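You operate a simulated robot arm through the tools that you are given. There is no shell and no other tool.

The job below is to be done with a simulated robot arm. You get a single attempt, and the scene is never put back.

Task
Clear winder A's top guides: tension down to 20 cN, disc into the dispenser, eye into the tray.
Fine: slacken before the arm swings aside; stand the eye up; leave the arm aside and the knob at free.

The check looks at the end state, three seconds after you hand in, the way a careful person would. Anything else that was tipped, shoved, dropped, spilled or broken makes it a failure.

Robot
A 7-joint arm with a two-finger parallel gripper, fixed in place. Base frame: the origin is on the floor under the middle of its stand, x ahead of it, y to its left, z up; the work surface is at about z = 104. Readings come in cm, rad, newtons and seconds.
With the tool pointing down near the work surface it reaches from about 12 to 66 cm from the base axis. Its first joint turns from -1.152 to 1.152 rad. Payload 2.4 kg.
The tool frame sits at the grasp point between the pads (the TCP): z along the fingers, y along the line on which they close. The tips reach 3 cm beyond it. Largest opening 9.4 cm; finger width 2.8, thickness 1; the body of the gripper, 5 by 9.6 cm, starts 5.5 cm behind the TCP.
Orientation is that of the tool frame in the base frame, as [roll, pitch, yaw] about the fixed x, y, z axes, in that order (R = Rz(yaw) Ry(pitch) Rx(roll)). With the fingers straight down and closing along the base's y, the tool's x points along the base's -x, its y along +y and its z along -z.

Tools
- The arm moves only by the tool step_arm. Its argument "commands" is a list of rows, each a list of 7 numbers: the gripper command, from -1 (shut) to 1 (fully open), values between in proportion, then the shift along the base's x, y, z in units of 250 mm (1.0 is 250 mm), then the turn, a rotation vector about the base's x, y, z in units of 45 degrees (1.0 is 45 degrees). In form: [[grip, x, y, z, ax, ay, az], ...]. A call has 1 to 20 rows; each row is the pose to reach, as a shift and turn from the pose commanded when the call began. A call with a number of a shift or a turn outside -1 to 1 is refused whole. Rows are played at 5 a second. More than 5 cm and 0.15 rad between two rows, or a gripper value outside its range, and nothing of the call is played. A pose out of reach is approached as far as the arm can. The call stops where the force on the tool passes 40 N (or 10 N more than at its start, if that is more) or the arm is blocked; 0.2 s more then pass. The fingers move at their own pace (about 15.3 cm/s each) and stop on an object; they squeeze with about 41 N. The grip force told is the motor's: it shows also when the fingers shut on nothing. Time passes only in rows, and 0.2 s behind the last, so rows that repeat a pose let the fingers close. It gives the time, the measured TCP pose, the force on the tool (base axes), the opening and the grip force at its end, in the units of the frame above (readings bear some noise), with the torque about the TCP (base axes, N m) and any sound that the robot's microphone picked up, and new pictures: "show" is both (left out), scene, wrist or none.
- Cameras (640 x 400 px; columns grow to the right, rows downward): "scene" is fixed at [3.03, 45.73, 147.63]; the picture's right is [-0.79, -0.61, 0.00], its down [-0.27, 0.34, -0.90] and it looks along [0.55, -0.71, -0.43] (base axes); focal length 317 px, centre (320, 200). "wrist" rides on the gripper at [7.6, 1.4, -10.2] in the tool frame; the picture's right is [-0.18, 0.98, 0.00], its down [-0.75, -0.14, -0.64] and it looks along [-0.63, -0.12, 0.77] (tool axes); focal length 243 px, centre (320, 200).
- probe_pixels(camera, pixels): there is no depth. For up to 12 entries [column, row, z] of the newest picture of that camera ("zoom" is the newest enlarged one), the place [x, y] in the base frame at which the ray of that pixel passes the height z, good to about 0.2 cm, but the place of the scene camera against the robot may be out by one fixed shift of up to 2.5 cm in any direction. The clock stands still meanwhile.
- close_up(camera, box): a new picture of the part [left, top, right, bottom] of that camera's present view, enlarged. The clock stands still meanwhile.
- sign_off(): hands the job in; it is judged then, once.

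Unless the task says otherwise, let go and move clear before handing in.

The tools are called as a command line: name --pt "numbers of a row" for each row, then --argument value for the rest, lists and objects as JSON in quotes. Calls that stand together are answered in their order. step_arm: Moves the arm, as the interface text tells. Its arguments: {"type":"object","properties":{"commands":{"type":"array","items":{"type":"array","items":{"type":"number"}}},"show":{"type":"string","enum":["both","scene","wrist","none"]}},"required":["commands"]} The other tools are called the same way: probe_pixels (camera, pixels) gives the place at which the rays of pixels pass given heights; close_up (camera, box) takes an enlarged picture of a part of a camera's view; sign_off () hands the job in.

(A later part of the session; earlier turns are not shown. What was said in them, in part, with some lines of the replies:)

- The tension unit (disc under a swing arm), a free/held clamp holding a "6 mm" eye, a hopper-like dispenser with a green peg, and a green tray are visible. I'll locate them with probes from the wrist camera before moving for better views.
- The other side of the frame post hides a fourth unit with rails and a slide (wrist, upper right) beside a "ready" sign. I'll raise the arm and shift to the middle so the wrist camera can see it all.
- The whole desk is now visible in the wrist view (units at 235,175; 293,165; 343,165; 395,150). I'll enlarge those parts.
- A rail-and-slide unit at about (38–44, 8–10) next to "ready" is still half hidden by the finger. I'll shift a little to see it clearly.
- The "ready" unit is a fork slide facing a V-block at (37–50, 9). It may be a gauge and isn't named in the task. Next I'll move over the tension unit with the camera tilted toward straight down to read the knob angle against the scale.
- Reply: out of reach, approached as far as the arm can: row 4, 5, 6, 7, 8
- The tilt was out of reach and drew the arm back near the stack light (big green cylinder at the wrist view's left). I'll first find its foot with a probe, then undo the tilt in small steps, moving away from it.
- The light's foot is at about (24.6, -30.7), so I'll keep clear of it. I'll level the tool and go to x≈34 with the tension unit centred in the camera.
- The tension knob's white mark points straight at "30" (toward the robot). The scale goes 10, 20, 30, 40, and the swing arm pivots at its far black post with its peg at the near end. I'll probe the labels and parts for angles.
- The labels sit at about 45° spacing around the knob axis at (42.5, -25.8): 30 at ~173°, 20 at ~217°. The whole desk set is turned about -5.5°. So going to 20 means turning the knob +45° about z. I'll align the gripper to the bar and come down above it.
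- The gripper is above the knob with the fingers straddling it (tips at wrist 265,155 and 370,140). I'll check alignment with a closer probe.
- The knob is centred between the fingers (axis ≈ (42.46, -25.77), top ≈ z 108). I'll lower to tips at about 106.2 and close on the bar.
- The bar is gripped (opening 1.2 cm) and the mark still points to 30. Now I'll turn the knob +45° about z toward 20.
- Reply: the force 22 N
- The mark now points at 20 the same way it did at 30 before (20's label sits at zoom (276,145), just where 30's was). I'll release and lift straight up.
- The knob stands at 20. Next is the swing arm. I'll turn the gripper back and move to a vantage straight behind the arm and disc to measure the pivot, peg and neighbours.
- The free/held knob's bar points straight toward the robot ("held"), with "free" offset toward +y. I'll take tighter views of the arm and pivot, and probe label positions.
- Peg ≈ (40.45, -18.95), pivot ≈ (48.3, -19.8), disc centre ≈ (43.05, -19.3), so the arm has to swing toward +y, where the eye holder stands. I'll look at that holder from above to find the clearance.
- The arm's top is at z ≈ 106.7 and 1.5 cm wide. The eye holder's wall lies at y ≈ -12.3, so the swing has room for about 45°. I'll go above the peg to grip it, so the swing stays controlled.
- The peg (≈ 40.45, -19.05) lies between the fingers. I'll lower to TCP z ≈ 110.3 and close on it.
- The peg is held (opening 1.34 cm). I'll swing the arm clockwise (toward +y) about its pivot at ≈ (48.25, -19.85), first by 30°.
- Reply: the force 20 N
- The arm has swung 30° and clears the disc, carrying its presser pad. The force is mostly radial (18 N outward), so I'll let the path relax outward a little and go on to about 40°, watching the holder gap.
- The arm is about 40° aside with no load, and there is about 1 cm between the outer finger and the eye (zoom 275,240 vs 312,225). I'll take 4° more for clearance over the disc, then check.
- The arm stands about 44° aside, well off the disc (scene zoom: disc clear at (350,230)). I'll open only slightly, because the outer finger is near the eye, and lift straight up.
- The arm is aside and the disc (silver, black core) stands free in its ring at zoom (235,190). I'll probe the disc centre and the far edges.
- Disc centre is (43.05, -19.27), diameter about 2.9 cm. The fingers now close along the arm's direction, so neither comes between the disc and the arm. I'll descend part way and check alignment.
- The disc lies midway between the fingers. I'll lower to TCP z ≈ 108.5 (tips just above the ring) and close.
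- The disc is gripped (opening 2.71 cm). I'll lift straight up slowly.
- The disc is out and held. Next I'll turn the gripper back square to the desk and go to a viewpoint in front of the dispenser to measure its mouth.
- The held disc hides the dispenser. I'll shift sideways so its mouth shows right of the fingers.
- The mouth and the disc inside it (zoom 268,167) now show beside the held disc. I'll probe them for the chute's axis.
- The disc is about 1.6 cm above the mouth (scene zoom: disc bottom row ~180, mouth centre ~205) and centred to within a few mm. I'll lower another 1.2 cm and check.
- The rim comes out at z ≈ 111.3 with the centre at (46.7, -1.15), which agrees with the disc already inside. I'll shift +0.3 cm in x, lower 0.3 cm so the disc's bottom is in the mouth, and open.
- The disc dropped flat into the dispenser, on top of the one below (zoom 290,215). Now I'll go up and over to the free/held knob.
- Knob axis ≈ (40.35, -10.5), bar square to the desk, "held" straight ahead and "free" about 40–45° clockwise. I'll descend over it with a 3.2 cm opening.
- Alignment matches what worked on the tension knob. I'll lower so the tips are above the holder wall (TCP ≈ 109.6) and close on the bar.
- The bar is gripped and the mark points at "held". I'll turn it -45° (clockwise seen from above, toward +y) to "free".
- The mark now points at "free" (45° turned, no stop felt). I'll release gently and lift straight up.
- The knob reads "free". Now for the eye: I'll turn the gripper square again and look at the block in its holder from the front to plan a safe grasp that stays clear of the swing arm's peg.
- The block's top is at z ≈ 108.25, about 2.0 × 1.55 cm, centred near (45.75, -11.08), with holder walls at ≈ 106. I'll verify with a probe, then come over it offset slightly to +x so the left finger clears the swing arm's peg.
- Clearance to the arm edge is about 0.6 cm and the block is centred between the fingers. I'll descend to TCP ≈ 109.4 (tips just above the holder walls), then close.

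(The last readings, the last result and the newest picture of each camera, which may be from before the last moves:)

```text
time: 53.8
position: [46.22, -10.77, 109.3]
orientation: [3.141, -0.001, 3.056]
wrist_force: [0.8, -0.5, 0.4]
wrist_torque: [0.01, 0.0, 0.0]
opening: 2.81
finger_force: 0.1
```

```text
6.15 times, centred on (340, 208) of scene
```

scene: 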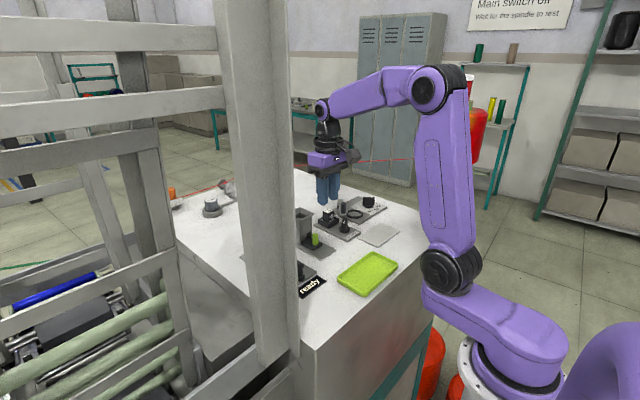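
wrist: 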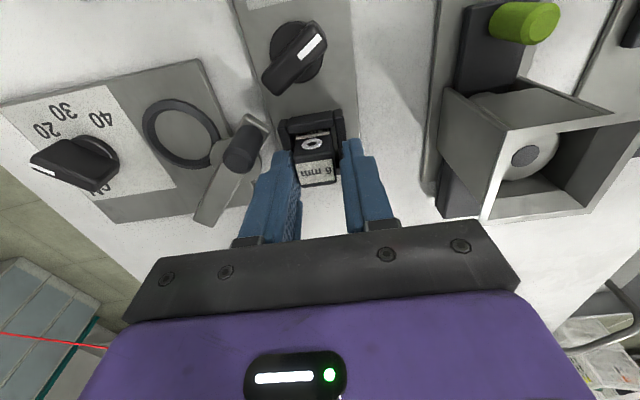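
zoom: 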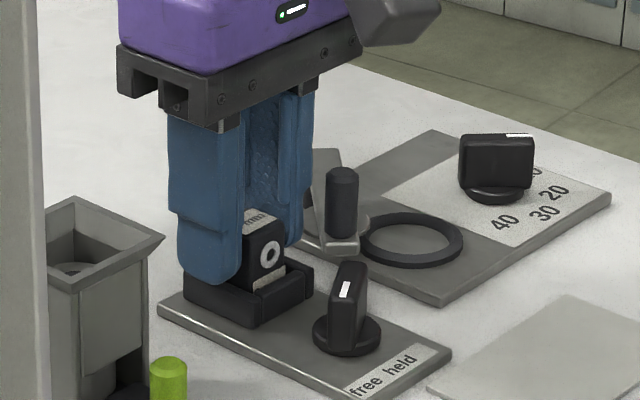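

The block sits nearer the left finger (zoom gaps about 5 px left, 27 px right). I'll shift 0.25 cm to -y and then close.

step_arm --pt "-0.4 0 -0.009 0 0 0 0" --pt "-0.4 0 -0.009 0 0 0 0" --pt "-0.7 0 -0.009 0 0 0 0" --pt "-1 0 -0.009 0 0 0 0" --pt "-1 0 -0.009 0 0 0 0" --pt "-1 0 -0.009 0 0 0 0" --show "wrist"

close_up --camera "wrist" --box '[240, 80, 400, 210]'

close_up --camera "scene" --box '[310, 185, 370, 235]'

```text
time: 55.2
position: [46.16, -11.05, 109.31]
orientation: [-3.14, -0.001, 3.057]
wrist_force: [-0.6, 0.7, -0.6]
wrist_torque: [0.04, 0.02, -0.04]
opening: 2.07
finger_force: 41.1
```

wrist: 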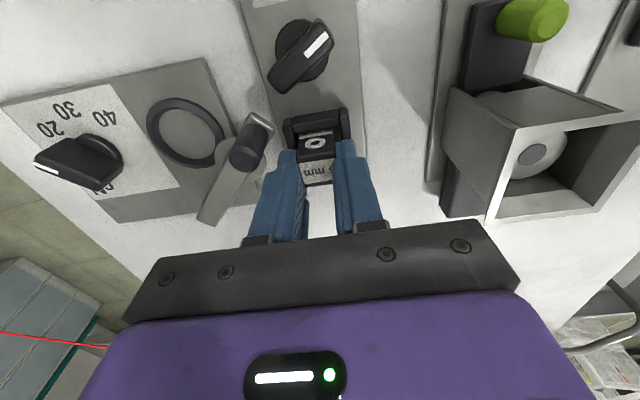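

```text
3.08 times, centred on (320, 145) of wrist
```

zoom: 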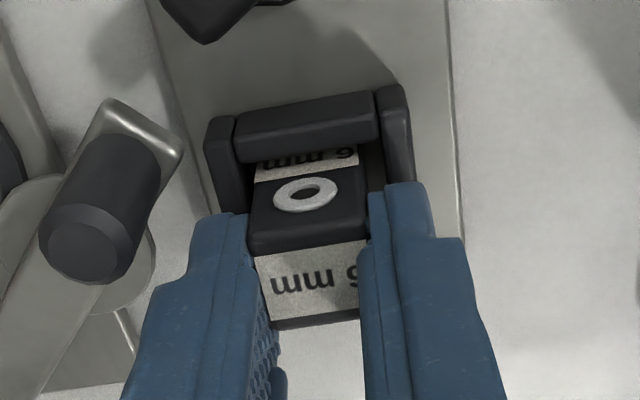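

```text
8.00 times, centred on (340, 210) of scene
```

zoom: 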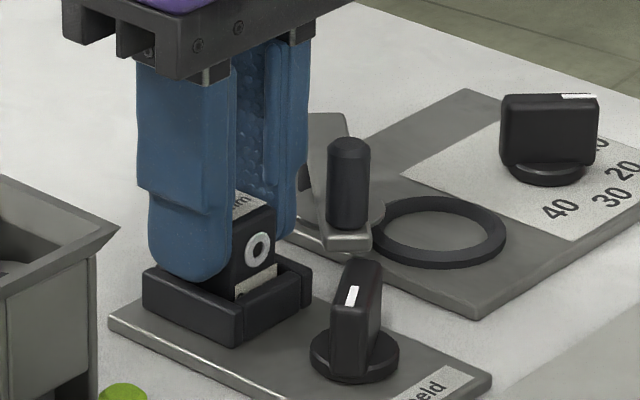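

The eye is gripped (opening 2.07 cm) with almost no side load. I'll lift slowly and watch the force in case the clamp still holds.

step_arm --pt "-1 0 0 0.015 0 0 0" --pt "-1 0 0 0.03 0 0 0" --pt "-1 0 0 0.05 0 0 0" --show "scene"

close_up --camera "scene" --box '[310, 185, 370, 235]'

```text
time: 56.0
position: [46.07, -11.19, 110.52]
orientation: [-3.14, -0.002, 3.056]
wrist_force: [0.5, 0.3, -0.6]
wrist_torque: [0.01, -0.02, 0.03]
opening: 2.08
finger_force: 41.4
```

scene: 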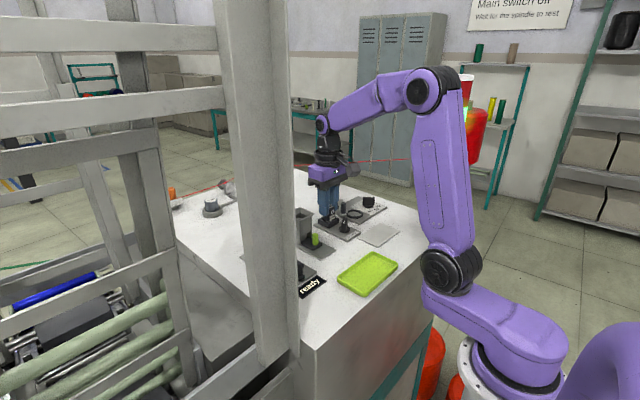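

```text
8.00 times, centred on (340, 210) of scene
```

zoom: 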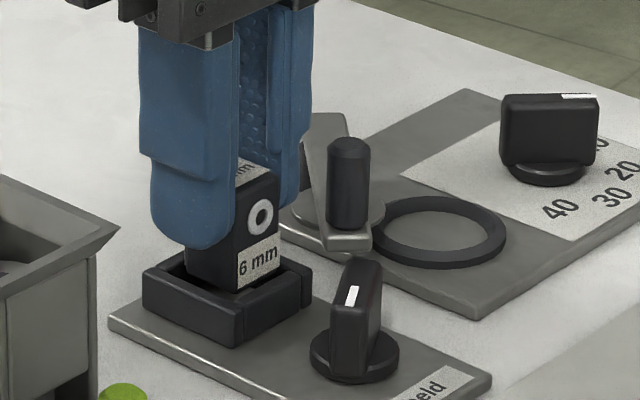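

The eye comes out freely. I'll raise it clear and carry it over the tray centre, keeping it upright.

step_arm --pt "-1 0 0 0.08 0 0 0" --pt "-1 0 0 0.2 0 0 0" --pt "-1 0 0 0.34 0 0 0" --pt "-1 -0.02 0.02 0.456 0 0 0" --pt "-1 -0.12 0.08 0.456 0 0 0" --pt "-1 -0.24 0.16 0.456 0 0 0" --pt "-1 -0.37 0.24 0.456 0 0 0" --pt "-1 -0.5 0.32 0.456 0 0 0" --pt "-1 -0.62 0.4 0.456 0 0 0" --pt "-1 -0.7 0.45 0.456 0 0 0" --pt "-1 -0.728 0.456 0.456 0 0 0" --pt "-1 -0.728 0.456 0.456 0 0 0"

close_up --camera "wrist" --box '[200, 0, 440, 200]'

close_up --camera "scene" --box '[310, 180, 430, 300]'

```text
time: 58.6
position: [27.94, -0.05, 122.17]
orientation: [-3.14, -0.001, 3.056]
wrist_force: [-0.3, 0.4, -0.1]
wrist_torque: [-0.01, 0.0, -0.04]
opening: 2.05
finger_force: 40.7
```

scene: 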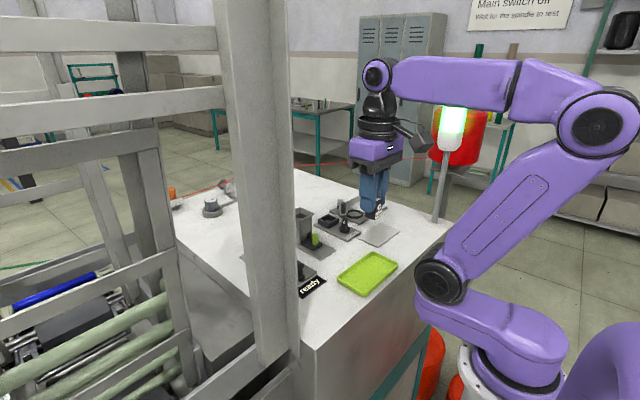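
wrist: 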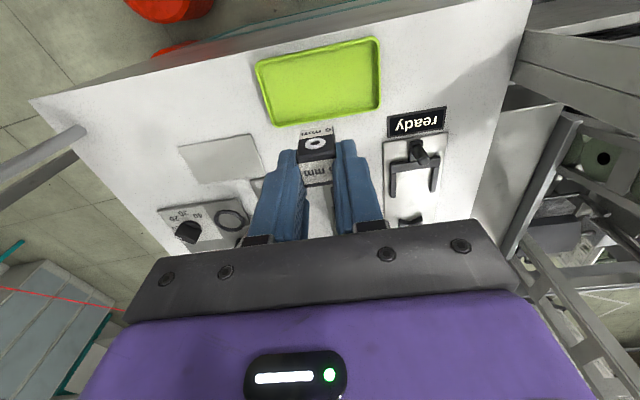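

```text
2.00 times, centred on (320, 100) of wrist
```

zoom: 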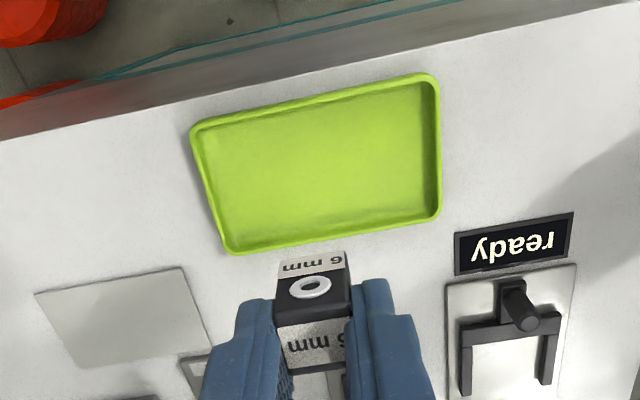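

```text
3.33 times, centred on (370, 240) of scene
```

zoom: 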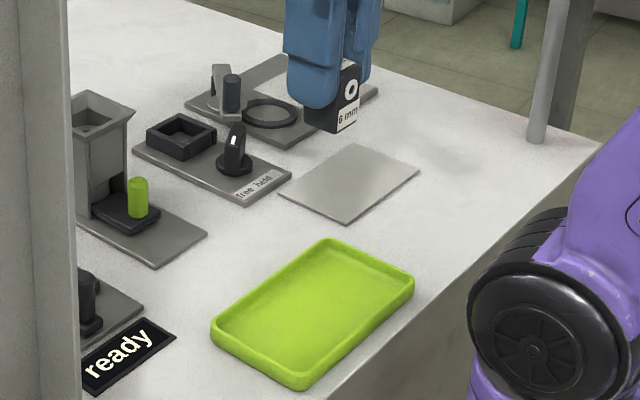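

The tray (wrist zoom corners about (192,125), (435,75), (438,220), (232,255)) is below. I'll probe it for the floor centre.

probe_pixels --camera "wrist" --pixels '[[256, 62.5, 105], [377.5, 37.5, 105], [379, 110, 105], [276, 127.5, 105], [321, 81.5, 104.5], [266, 70, 104.5], [370, 48, 104.5], [372, 104, 104.5], [281, 119, 104.5]]'

```text
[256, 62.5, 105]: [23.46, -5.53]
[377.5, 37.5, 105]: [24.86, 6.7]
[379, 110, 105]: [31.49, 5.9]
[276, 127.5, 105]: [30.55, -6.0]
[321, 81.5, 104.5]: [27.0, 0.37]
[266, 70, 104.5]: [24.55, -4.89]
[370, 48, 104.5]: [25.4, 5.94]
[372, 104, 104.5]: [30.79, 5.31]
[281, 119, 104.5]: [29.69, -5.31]
```

I'll centre over the tray floor (27.6, 0.3) and lower to about 1 cm above the floor first.

step_arm --pt "-1 -0.008 0.012 -0.1 0 0 0" --pt "-1 -0.008 0.012 -0.22 0 0 0" --pt "-1 -0.008 0.012 -0.34 0 0 0" --pt "-1 -0.008 0.012 -0.43 0 0 0" --pt "-1 -0.008 0.012 -0.475 0 0 0" --pt "-1 -0.008 0.012 -0.475 0 0 0"

close_up --camera "scene" --box '[320, 220, 420, 300]'

close_up --camera "wrist" --box '[220, 40, 420, 200]'

```text
time: 60.0
position: [27.77, 0.28, 110.22]
orientation: [-3.141, -0.002, 3.058]
wrist_force: [-0.2, 0.5, -0.3]
wrist_torque: [0.03, 0.02, -0.01]
opening: 2.09
finger_force: 41.3
```

scene: 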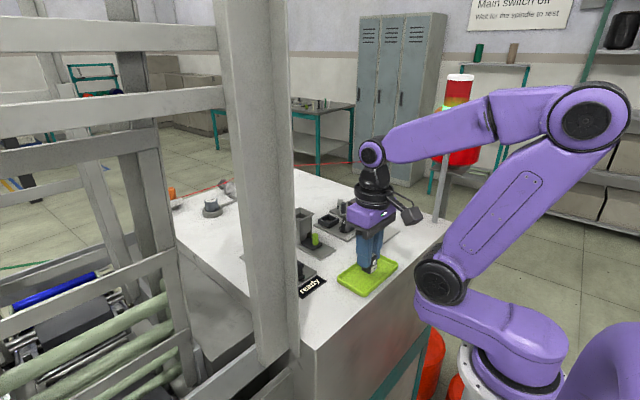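
wrist: 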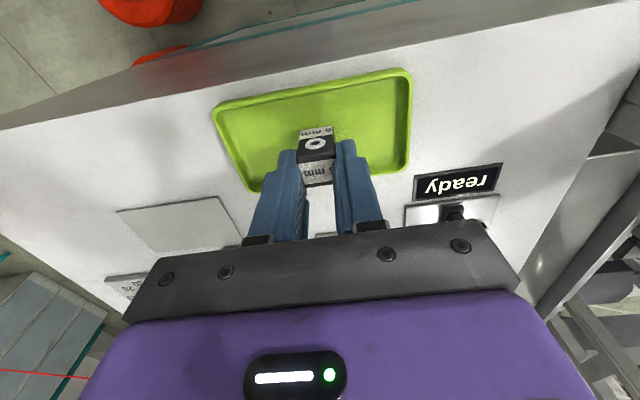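

```text
5.00 times, centred on (370, 260) of scene
```

zoom: 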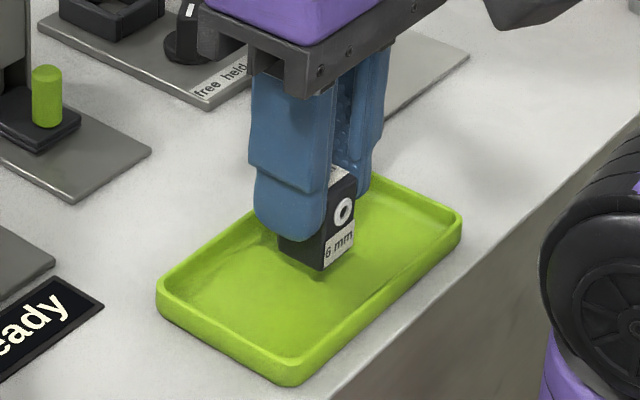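

```text
2.50 times, centred on (320, 120) of wrist
```

zoom: 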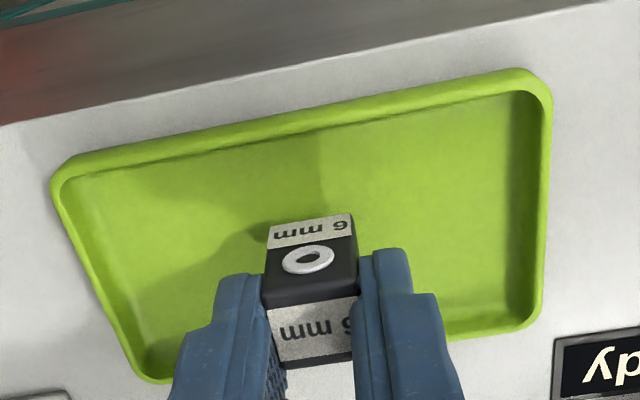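

The eye hangs upright over the tray floor, roughly central. I'll lower in small steps to feel the floor.

step_arm --pt "-1 0 0 -0.016 0 0 0" --pt "-1 0 0 -0.032 0 0 0" --pt "-1 0 0 -0.032 0 0 0" --show "none"

close_up --camera "scene" --box '[345, 240, 395, 285]'

```text
time: 60.8
position: [27.6, 0.36, 109.37]
orientation: [-3.14, -0.003, 3.056]
wrist_force: [0.1, -0.5, -0.3]
wrist_torque: [-0.03, -0.04, 0.03]
opening: 2.07
finger_force: 40.3
```

```text
8.89 times, centred on (370, 262) of scene
```

zoom: 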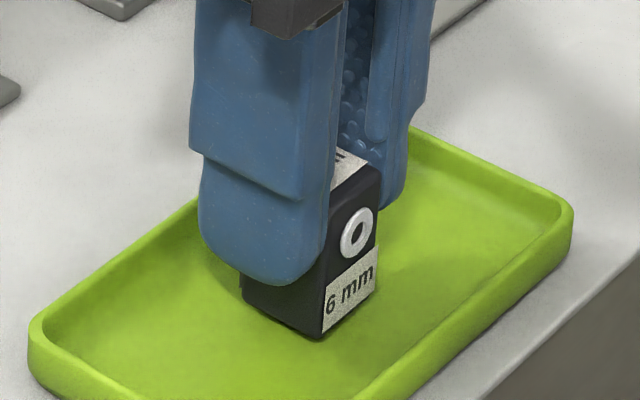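

step_arm --pt "-1 0 0 -0.006 0 0 0" --pt "-1 0 0 -0.012 0 0 0" --pt "-1 0 0 -0.012 0 0 0" --show "none"

close_up --camera "scene" --box '[345, 240, 395, 285]'

```text
time: 61.6
position: [27.82, 0.4, 109.13]
orientation: [3.141, 0.0, 3.056]
wrist_force: [-10.0, -2.8, 34.3]
wrist_torque: [-0.04, 0.53, 0.06]
opening: 2.07
finger_force: 41.6
```

```text
8.89 times, centred on (370, 262) of scene
```

zoom: 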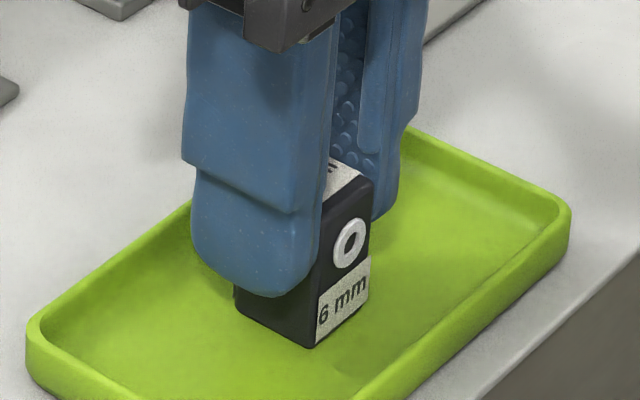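

Contact: 34 N upward means the eye is on the tray floor. I'll ease up 0.15 cm to take off the load before opening.

step_arm --pt "-1 0 0 0.005 0 0 0" --pt "-1 0 0 0.005 0 0 0" --show "none"

close_up --camera "scene" --box '[345, 240, 395, 285]'

```text
time: 62.2
position: [27.82, 0.56, 108.99]
orientation: [3.141, -0.001, 3.055]
wrist_force: [-3.4, -4.0, 15.9]
wrist_torque: [-0.12, 0.17, -0.01]
opening: 2.04
finger_force: 40.9
```

```text
8.89 times, centred on (370, 262) of scene
```

zoom: 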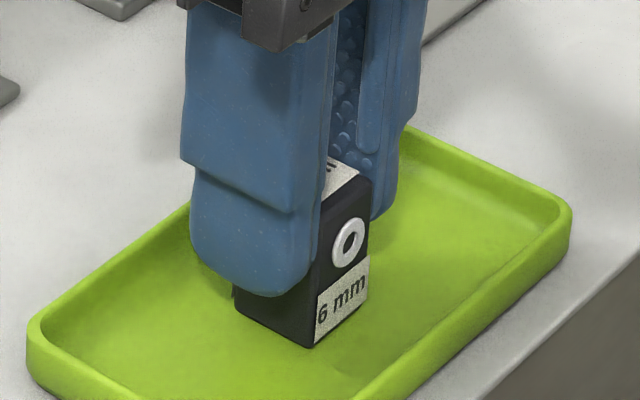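

step_arm --pt "-1 0 0 0.004 0 0 0" --pt "-1 0 0 0.004 0 0 0" --show "none"

close_up --camera "scene" --box '[345, 240, 395, 285]'

```text
time: 62.8
position: [27.78, 0.5, 109.19]
orientation: [3.141, -0.002, 3.056]
wrist_force: [0.5, -0.7, -0.5]
wrist_torque: [0.04, -0.03, -0.01]
opening: 2.07
finger_force: 40.8
```

```text
8.89 times, centred on (370, 262) of scene
```

zoom: 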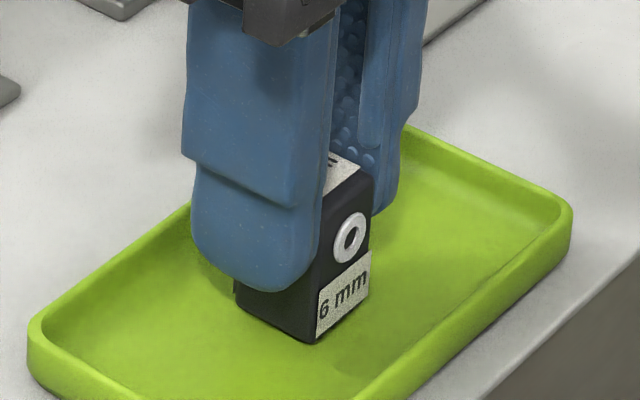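

The load is off and the eye rests upright at the floor. I'll open gently in small increments and then lift straight up.

step_arm --pt "-0.54 0 0 0 0 0 0" --pt "-0.5 0 0 0 0 0 0" --pt "-0.42 0 0 0 0 0 0" --pt "-0.35 0 0 0 0 0 0" --pt "-0.35 0 0 0.03 0 0 0" --pt "-0.35 0 0 0.1 0 0 0" --pt "-0.35 0 0 0.22 0 0 0" --pt "-0.35 0 0 0.36 0 0 0" --pt "-0.35 0 0 0.5 0 0 0"

close_up --camera "scene" --box '[320, 220, 420, 300]'

close_up --camera "wrist" --box '[220, 20, 420, 180]'

```text
time: 64.8
position: [27.72, 0.29, 121.75]
orientation: [3.141, 0.0, 3.057]
wrist_force: [-0.2, 0.4, 0.5]
wrist_torque: [0.04, 0.04, -0.04]
opening: 3.07
finger_force: 0.0
```

scene: 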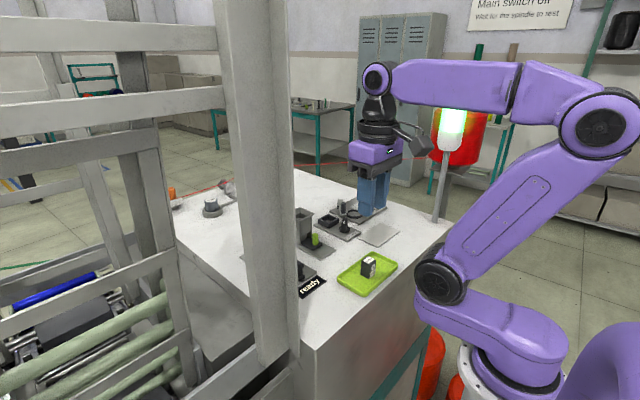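
wrist: 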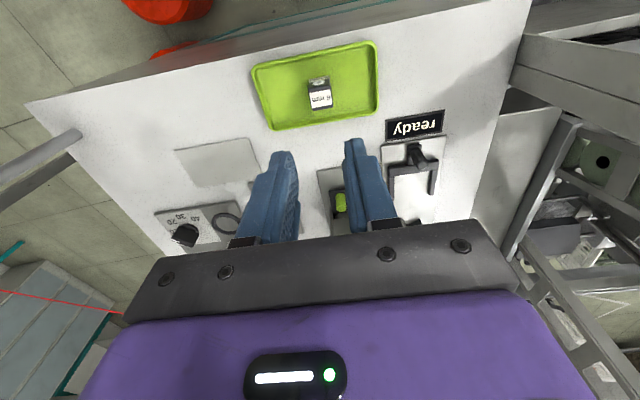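

```text
5.00 times, centred on (370, 260) of scene
```

zoom: 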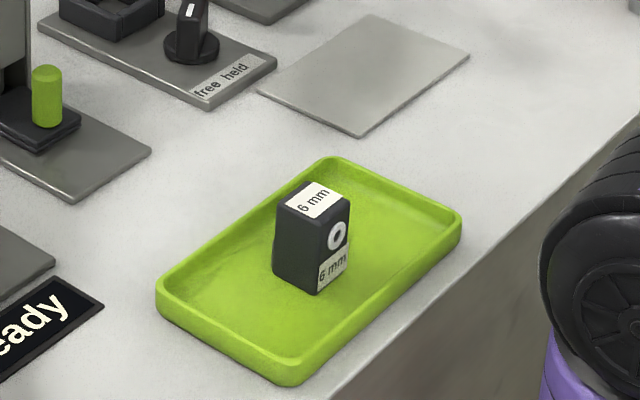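

```text
2.50 times, centred on (320, 100) of wrist
```

zoom: 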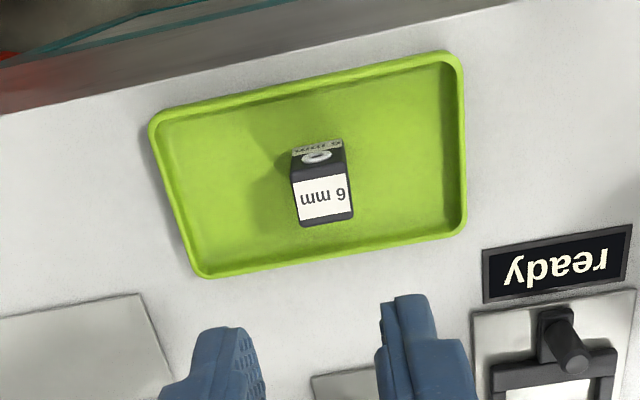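

The eye stands upright in the tray. I'll move up clear and take a last look at all units.

step_arm --pt "-0.35 0.04 -0.04 0.1 0 0 0" --pt "-0.35 0.1 -0.12 0.2 0 0 0" --pt "-0.35 0.16 -0.2 0.3 0 0 0" --pt "-0.35 0.22 -0.28 0.36 0 0 0" --pt "-0.35 0.26 -0.36 0.36 0 0 0" --pt "-0.35 0.26 -0.4 0.36 0 0 0" --pt "-0.35 0.26 -0.4 0.36 0 0 0"

close_up --camera "scene" --box '[290, 180, 410, 260]'

close_up --camera "wrist" --box '[180, 60, 440, 200]'

close_up --camera "scene" --box '[340, 185, 390, 220]'

```text
time: 66.4
position: [34.26, -9.63, 130.55]
orientation: [3.14, 0.0, 3.056]
wrist_force: [0.8, -1.0, 0.1]
wrist_torque: [0.01, -0.05, 0.01]
opening: 3.07
finger_force: 0.0
```

scene: 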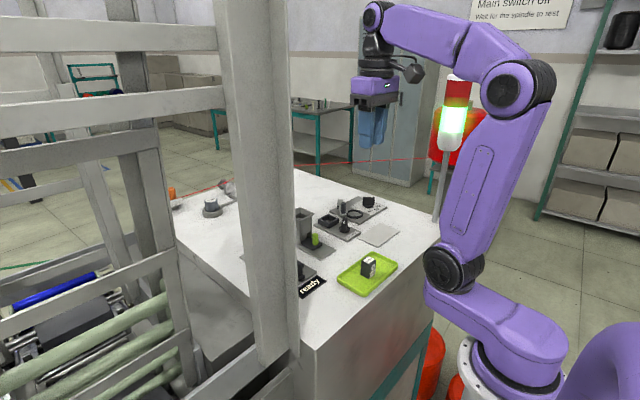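
wrist: 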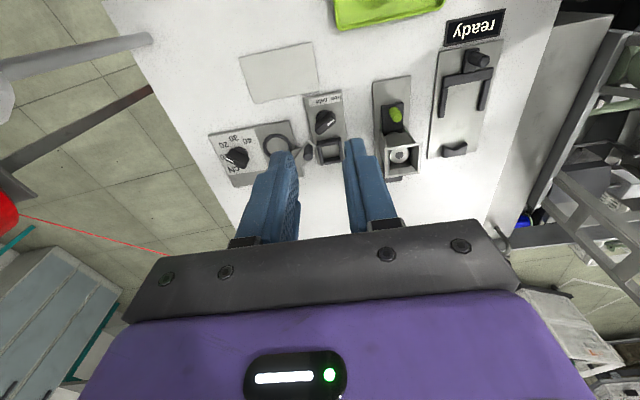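

```text
5.00 times, centred on (350, 220) of scene
```

zoom: 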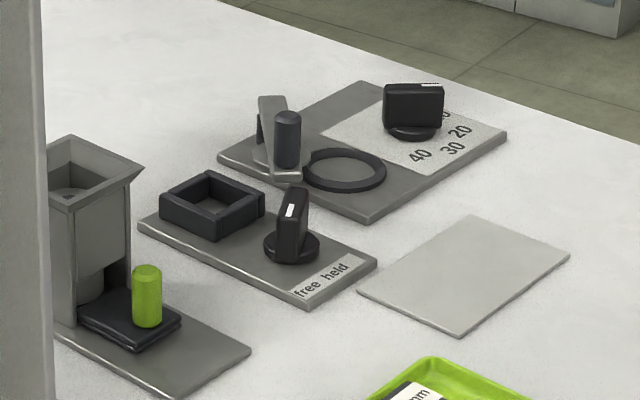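

```text
2.46 times, centred on (310, 130) of wrist
```

zoom: 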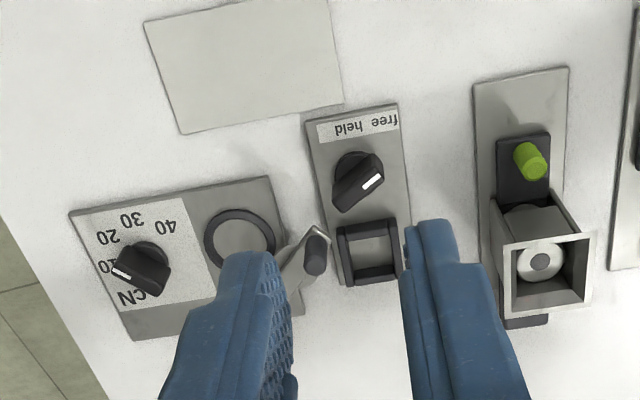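

```text
11.43 times, centred on (365, 202) of scene
```

zoom: 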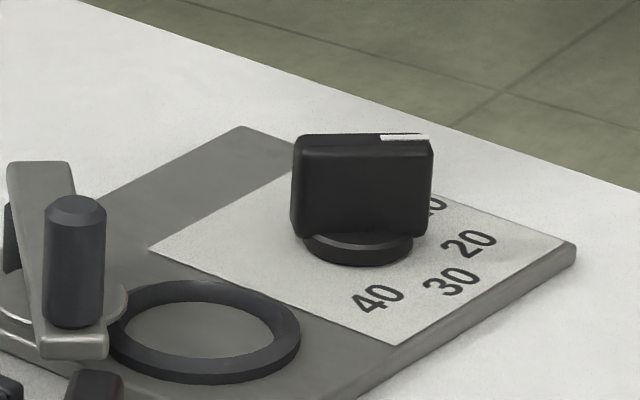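

All units look right: the tension mark lines up with 20, the arm is aside, the disc is in the dispenser and the eye is in the tray. I'll double-check the free/held knob's pointer direction with a closer look.

close_up --camera "wrist" --box '[295, 80, 365, 150]'

close_up --camera "wrist" --box '[205, 110, 275, 190]'

close_up --camera "scene" --box '[325, 210, 375, 245]'

```text
5.71 times, centred on (330, 115) of wrist
```

zoom: 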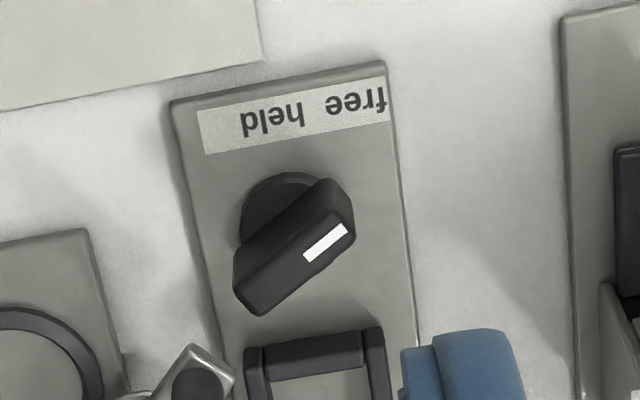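

```text
5.00 times, centred on (240, 150) of wrist
```

zoom: 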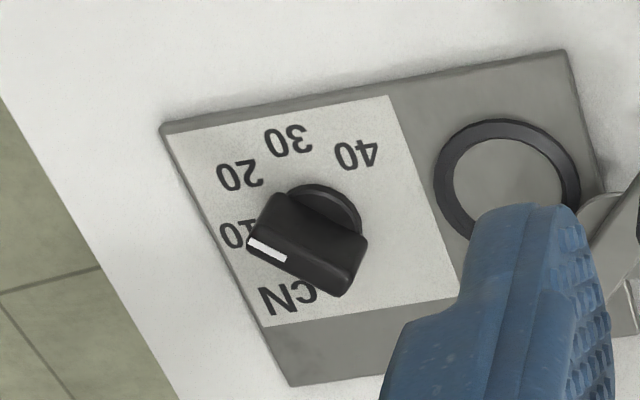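

```text
11.43 times, centred on (350, 228) of scene
```

zoom: 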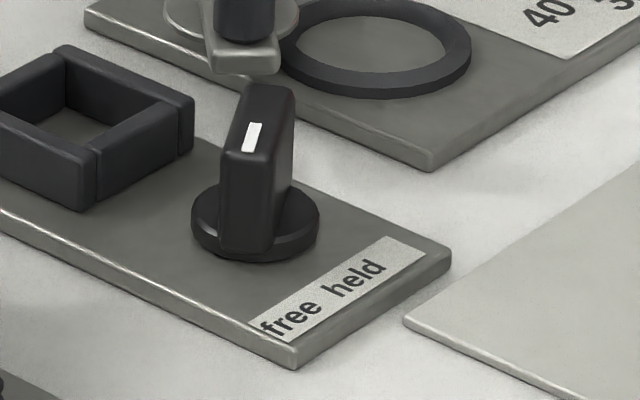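

probe_pixels --camera "wrist" --pixels '[[327.2, 124.9, 108], [334.8, 119.9, 108], [319.5, 134.9, 108], [336.3, 120.5, 108], [320, 116, 105.2], [339.5, 97, 104.8], [321.5, 101, 104.8]]'

close_up --camera "wrist" --box '[308, 100, 344, 140]'

```text
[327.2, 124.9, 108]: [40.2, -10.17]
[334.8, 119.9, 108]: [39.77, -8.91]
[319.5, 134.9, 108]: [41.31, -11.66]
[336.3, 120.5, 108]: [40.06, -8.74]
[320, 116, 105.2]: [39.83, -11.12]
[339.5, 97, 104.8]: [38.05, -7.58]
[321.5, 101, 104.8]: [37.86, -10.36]
```

```text
10.00 times, centred on (326, 120) of wrist
```

zoom: 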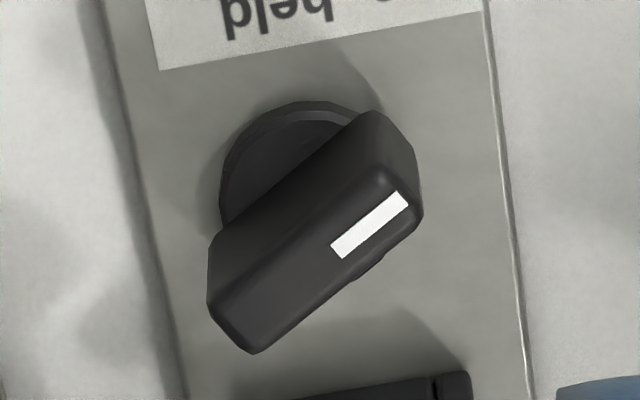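

The free/held pointer settled by itself to about 60° from "held" (a detent on the "free" side), and the eye came out freely, so that is right. The arm sits at about 44°. With the eye gone I can safely swing it a few degrees further so it is clearly aside, so I'll return above its peg.

step_arm --pt "-0.35 0.05 -0.02 0 0 0 -0.12" --pt "-0.35 0.1 -0.04 -0.03 0 0 -0.24" --pt "-0.35 0.15 -0.06 -0.06 0 0 -0.36" --pt "-0.35 0.2 -0.08 -0.1 0 0 -0.48" --pt "-0.35 0.25 -0.1 -0.15 0 0 -0.6" --pt "-0.35 0.3 -0.13 -0.22 0 0 -0.72" --pt "-0.35 0.34 -0.15 -0.32 0 0 -0.84" --pt "-0.35 0.364 -0.17 -0.42 0 0 -0.94" --pt "-0.35 0.364 -0.17 -0.5 0 0 -0.99" --pt "-0.35 0.364 -0.17 -0.5 0 0 -0.99"

close_up --camera "wrist" --box '[230, 60, 430, 200]'

close_up --camera "scene" --box '[315, 185, 375, 235]'

```text
time: 68.6
position: [43.35, -13.82, 117.94]
orientation: [-3.141, -0.001, 2.277]
wrist_force: [-0.3, 0.4, -0.1]
wrist_torque: [-0.01, 0.01, -0.02]
opening: 3.06
finger_force: 0.0
```

scene: 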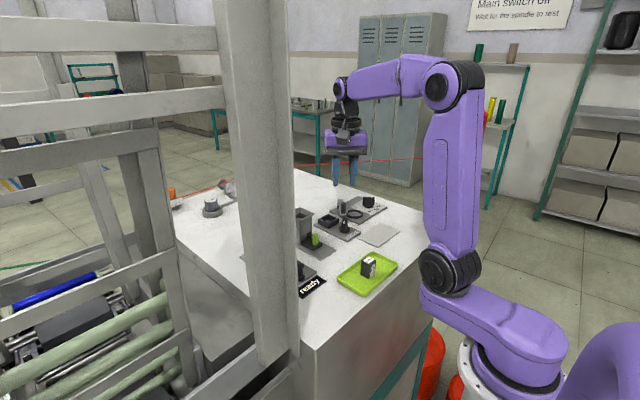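
wrist: 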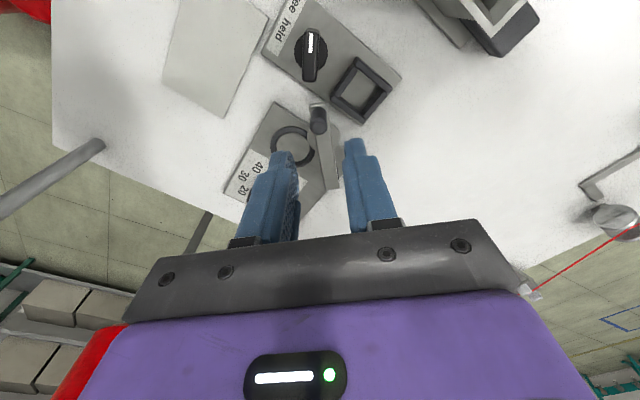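

```text
2.86 times, centred on (330, 130) of wrist
```

zoom: 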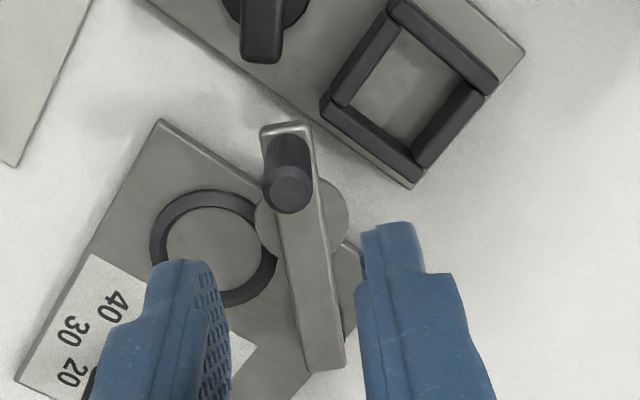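

```text
8.00 times, centred on (345, 210) of scene
```

zoom: 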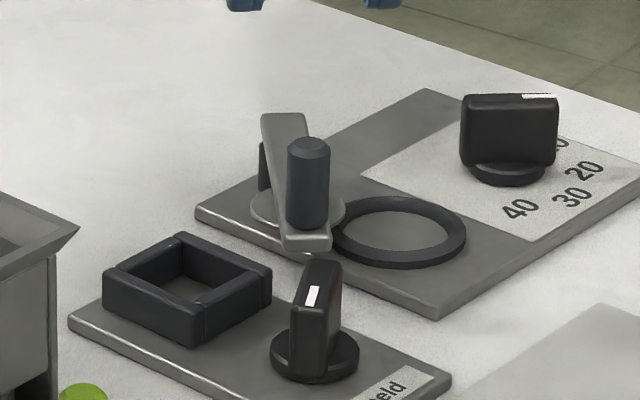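

close_up --camera "wrist" --box '[295, 85, 365, 155]'

close_up --camera "scene" --box '[325, 205, 365, 235]'

```text
5.71 times, centred on (330, 120) of wrist
```

zoom: 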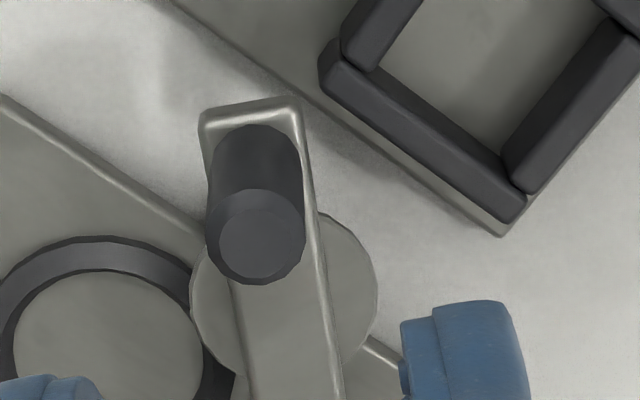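

```text
13.33 times, centred on (345, 220) of scene
```

zoom: 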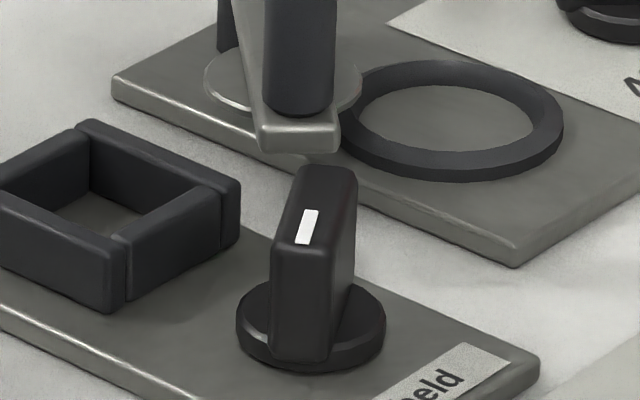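

There is about 0.5–0.6 cm between the arm's tip and the holder, enough for 3° more. I'll grip the peg again and nudge the arm to about 47°.

step_arm --pt "-0.35 0 0 -0.12 0 0 0" --pt "-0.35 0 0 -0.23 0 0 0" --pt "-0.35 0 0 -0.302 0 0 0" --pt "-0.35 0 0 -0.302 0 0 0" --pt "-1 0 0 -0.302 0 0 0" --pt "-1 0 0 -0.302 0 0 0" --pt "-1 0 0 -0.302 0 0 0"

close_up --camera "scene" --box '[315, 185, 375, 235]'

close_up --camera "wrist" --box '[250, 60, 430, 200]'

```text
time: 70.2
position: [43.12, -13.69, 110.76]
orientation: [-3.141, -0.001, 2.279]
wrist_force: [-0.7, 0.5, -6.1]
wrist_torque: [0.05, -0.7, 0.05]
opening: 1.32
finger_force: 44.7
```

scene: 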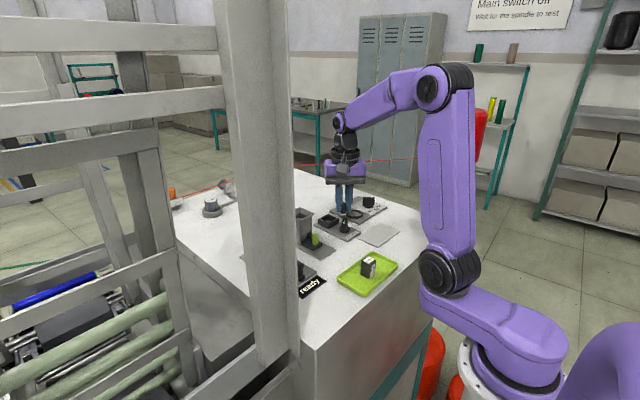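
wrist: 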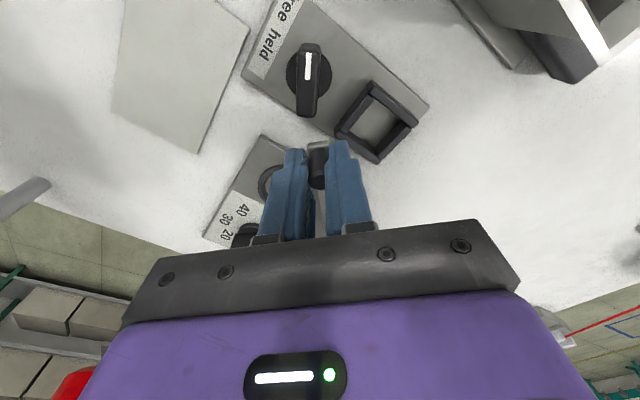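

```text
8.00 times, centred on (345, 210) of scene
```

zoom: 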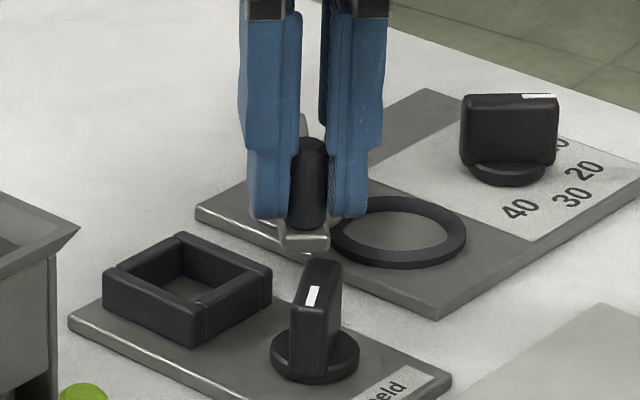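

```text
2.86 times, centred on (340, 130) of wrist
```

zoom: 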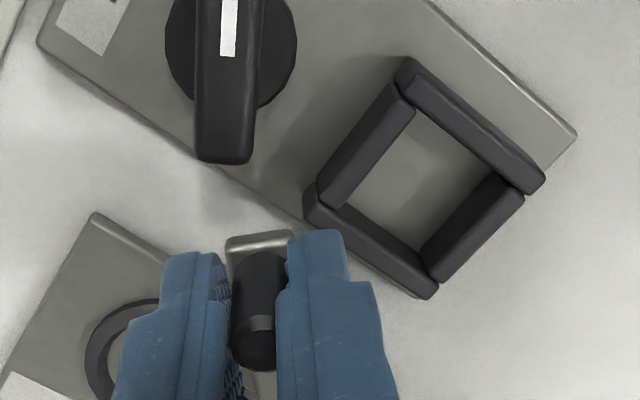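

step_arm --pt "-1 0.007 0.0056 0 0 0 -0.036" --pt "-1 0.0142 0.0113 0 0 0 -0.073" --pt "-1 0.0142 0.0113 0 0 0 -0.073" --show "wrist"

close_up --camera "wrist" --box '[250, 60, 430, 200]'

close_up --camera "scene" --box '[315, 185, 375, 235]'

```text
time: 71.0
position: [43.6, -13.64, 110.8]
orientation: [-3.141, -0.002, 2.22]
wrist_force: [-3.2, 5.8, 11.8]
wrist_torque: [0.33, 0.81, 0.02]
opening: 1.29
finger_force: 44.5
```

wrist: 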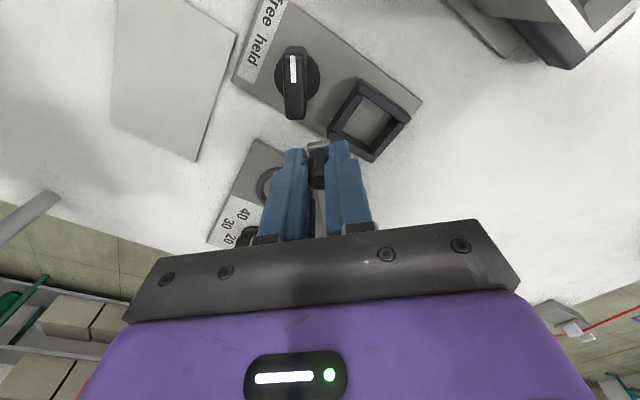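

```text
2.86 times, centred on (340, 130) of wrist
```

zoom: 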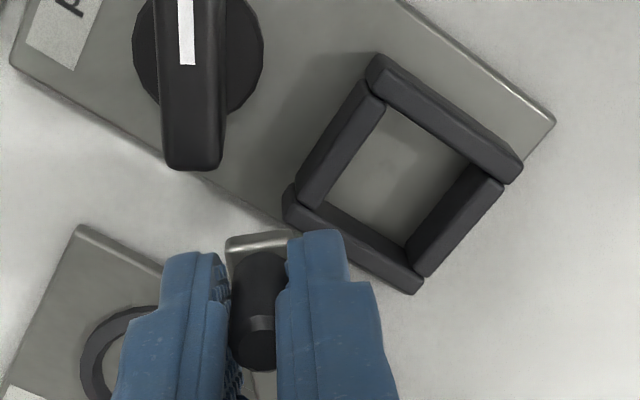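

```text
8.00 times, centred on (345, 210) of scene
```

zoom: 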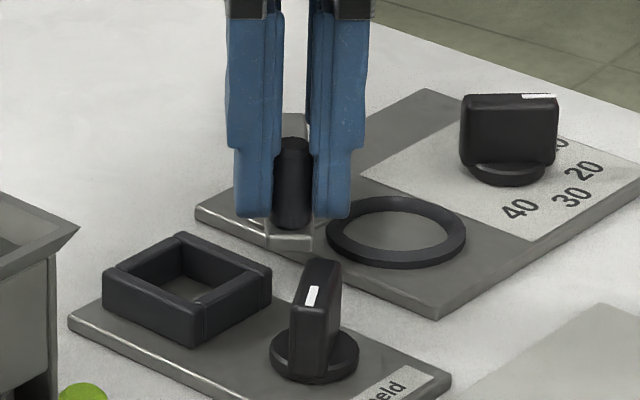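

The arm is now about 47° aside with no resistance and not touching the holder. I'll release, lift straight up and retreat.

step_arm --pt "-0.58 0 0 0 0 0 0" --pt "-0.55 0 0 0 0 0 0" --pt "-0.55 0 0 0.06 0 0 0" --pt "-0.55 0 0 0.16 0 0 0" --pt "-0.55 0 0 0.3 0 0 0" --pt "-0.55 0 0 0.46 0 0 0" --pt "-0.55 -0.06 0.02 0.6 0 0 0.15" --pt "-0.55 -0.14 0.04 0.7 0 0 0.3" --pt "-0.55 -0.22 0.06 0.76 0 0 0.45" --pt "-0.55 -0.3 0.06 0.8 0 0 0.6" --pt "-0.55 -0.36 0.06 0.8 0 0 0.75" --pt "-0.55 -0.38 0.06 0.8 0 0 0.9" --pt "-0.55 -0.38 0.06 0.8 0 0 1.0" --pt "-0.55 -0.38 0.06 0.8 0 0 1.0"

close_up --camera "scene" --box '[290, 180, 410, 260]'

close_up --camera "scene" --box '[325, 235, 415, 300]'

close_up --camera "wrist" --box '[200, 50, 460, 210]'

```text
time: 74.0
position: [34.14, -11.9, 130.63]
orientation: [-3.142, -0.002, 3.011]
wrist_force: [0.1, -0.8, 0.2]
wrist_torque: [0.01, 0.02, 0.0]
opening: 2.11
finger_force: 0.0
```

scene: 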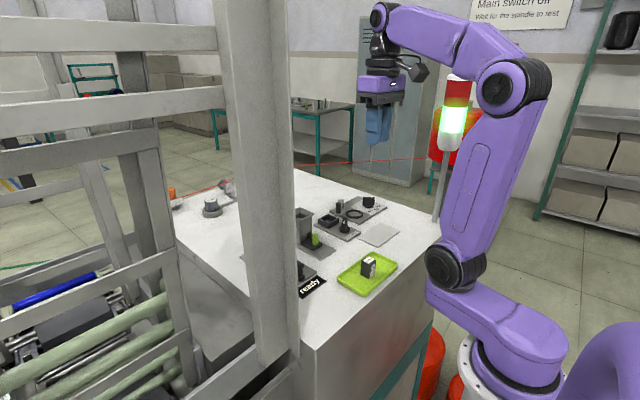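
wrist: 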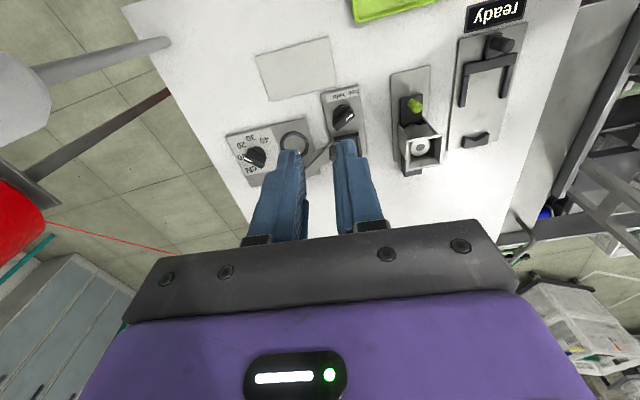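

```text
5.00 times, centred on (350, 220) of scene
```

zoom: 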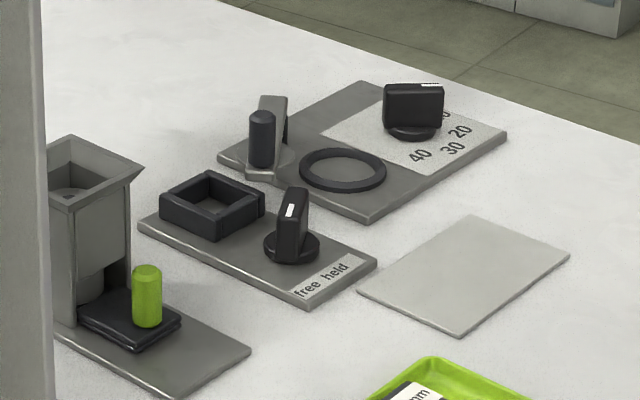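

```text
6.15 times, centred on (370, 268) of scene
```

zoom: 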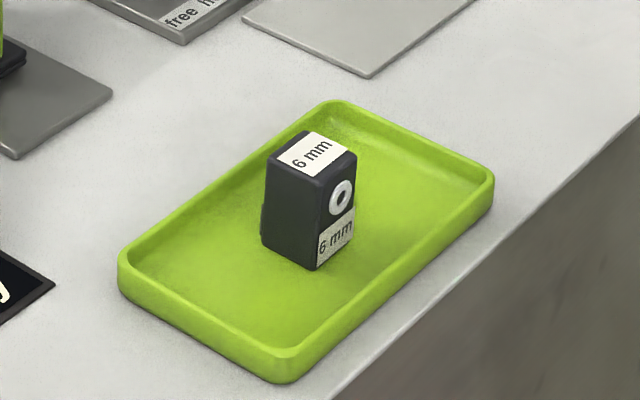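

```text
2.46 times, centred on (330, 130) of wrist
```

zoom: 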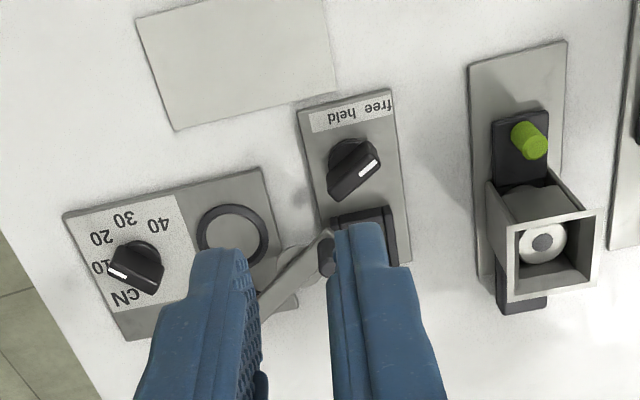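

After release the arm moved on by itself to a further rest position (peg now at scene zoom (262,140)). I'll look closely at how it sits next to the holder.

close_up --camera "scene" --box '[320, 195, 370, 232]'

step_arm --pt "-0.55 0 -0.1 0 0 0 0" --pt "-0.55 0 -0.2 0 0 0 0" --pt "-0.55 0 -0.2 0 0 0 0" --show "wrist"

close_up --camera "wrist" --box '[310, 60, 430, 170]'

```text
10.81 times, centred on (345, 214) of scene
```

zoom: 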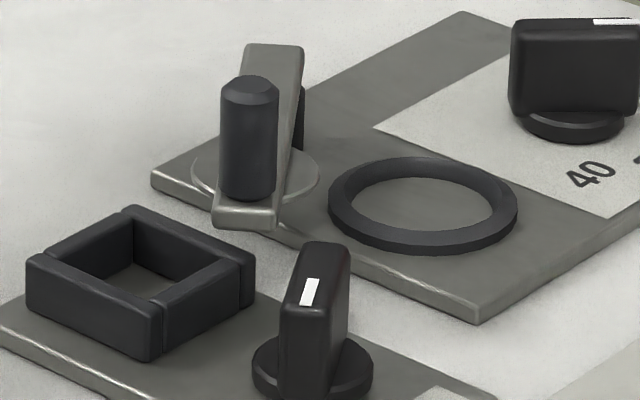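

```text
time: 74.8
position: [33.99, -16.94, 130.8]
orientation: [3.141, -0.001, 3.008]
wrist_force: [1.1, 0.5, 0.8]
wrist_torque: [-0.03, 0.02, -0.02]
opening: 2.12
finger_force: 0.1
```

wrist: 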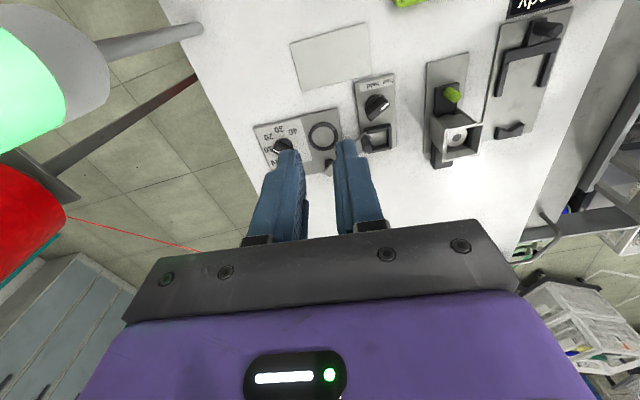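

```text
3.64 times, centred on (370, 115) of wrist
```

zoom: 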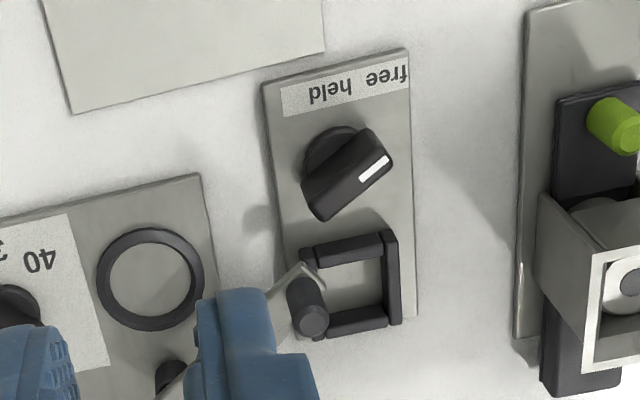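

probe_pixels --camera "wrist" --pixels '[[367.8, 148, 110.2], [366, 132.5, 106.7], [371.5, 138, 106.7], [366, 128, 106], [364, 130, 104.8], [389, 125, 106]]'

close_up --camera "wrist" --box '[345, 110, 395, 160]'

close_up --camera "scene" --box '[325, 198, 353, 222]'

```text
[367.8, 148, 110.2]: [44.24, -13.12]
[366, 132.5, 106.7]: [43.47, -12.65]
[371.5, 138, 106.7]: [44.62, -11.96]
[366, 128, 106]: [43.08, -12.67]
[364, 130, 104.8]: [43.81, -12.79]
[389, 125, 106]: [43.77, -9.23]
```

```text
8.00 times, centred on (370, 135) of wrist
```

zoom: 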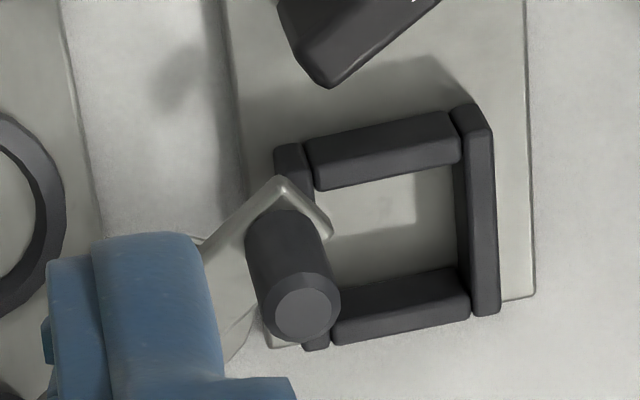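

```text
16.00 times, centred on (339, 210) of scene
```

zoom: 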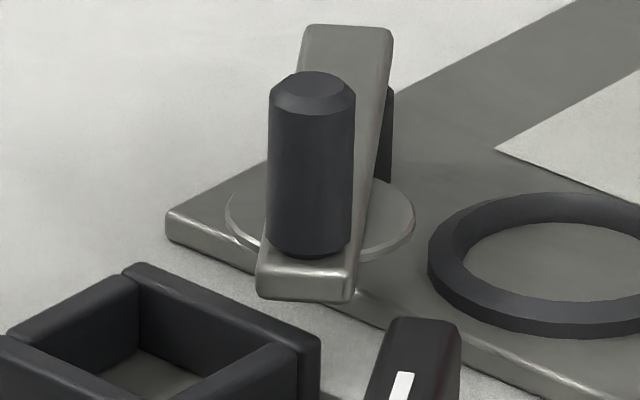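

The arm rests stably about 55° aside, above the holder wall and unmoved between the last two pictures. Tension is at 20, the disc is flat in the dispenser, the knob is at free and the eye stands in the tray. The gripper is empty and clear at z ≈ 131, so I'm handing in.

sign_off

```text
The job is handed in.
```

I've handed the job in. Winder A's top guides are cleared, and my last pictures showed everything in place:

- **Tension:** the knob was turned from 30 down to 20 cN before the arm was moved.
- **Arm:** it is swung aside, about 55° off the disc seat. I left it at about 47°. It moved on by itself when I let go and now rests with its tip over the empty eye holder's wall.
- **Disc:** it lies flat in the dispenser, on top of the disc already there.
- **Free/held knob:** I turned it 45° to "free". When I let go it clicked on to about 60°, a little past the centre of the "free" label. The eye lifted out without resistance.
- **Eye:** it stands upright near the middle of the tray.

The tray shifted about 1 mm when the eye touched its floor. I saw nothing else knocked or moved. The gripper is empty and well above the desk.
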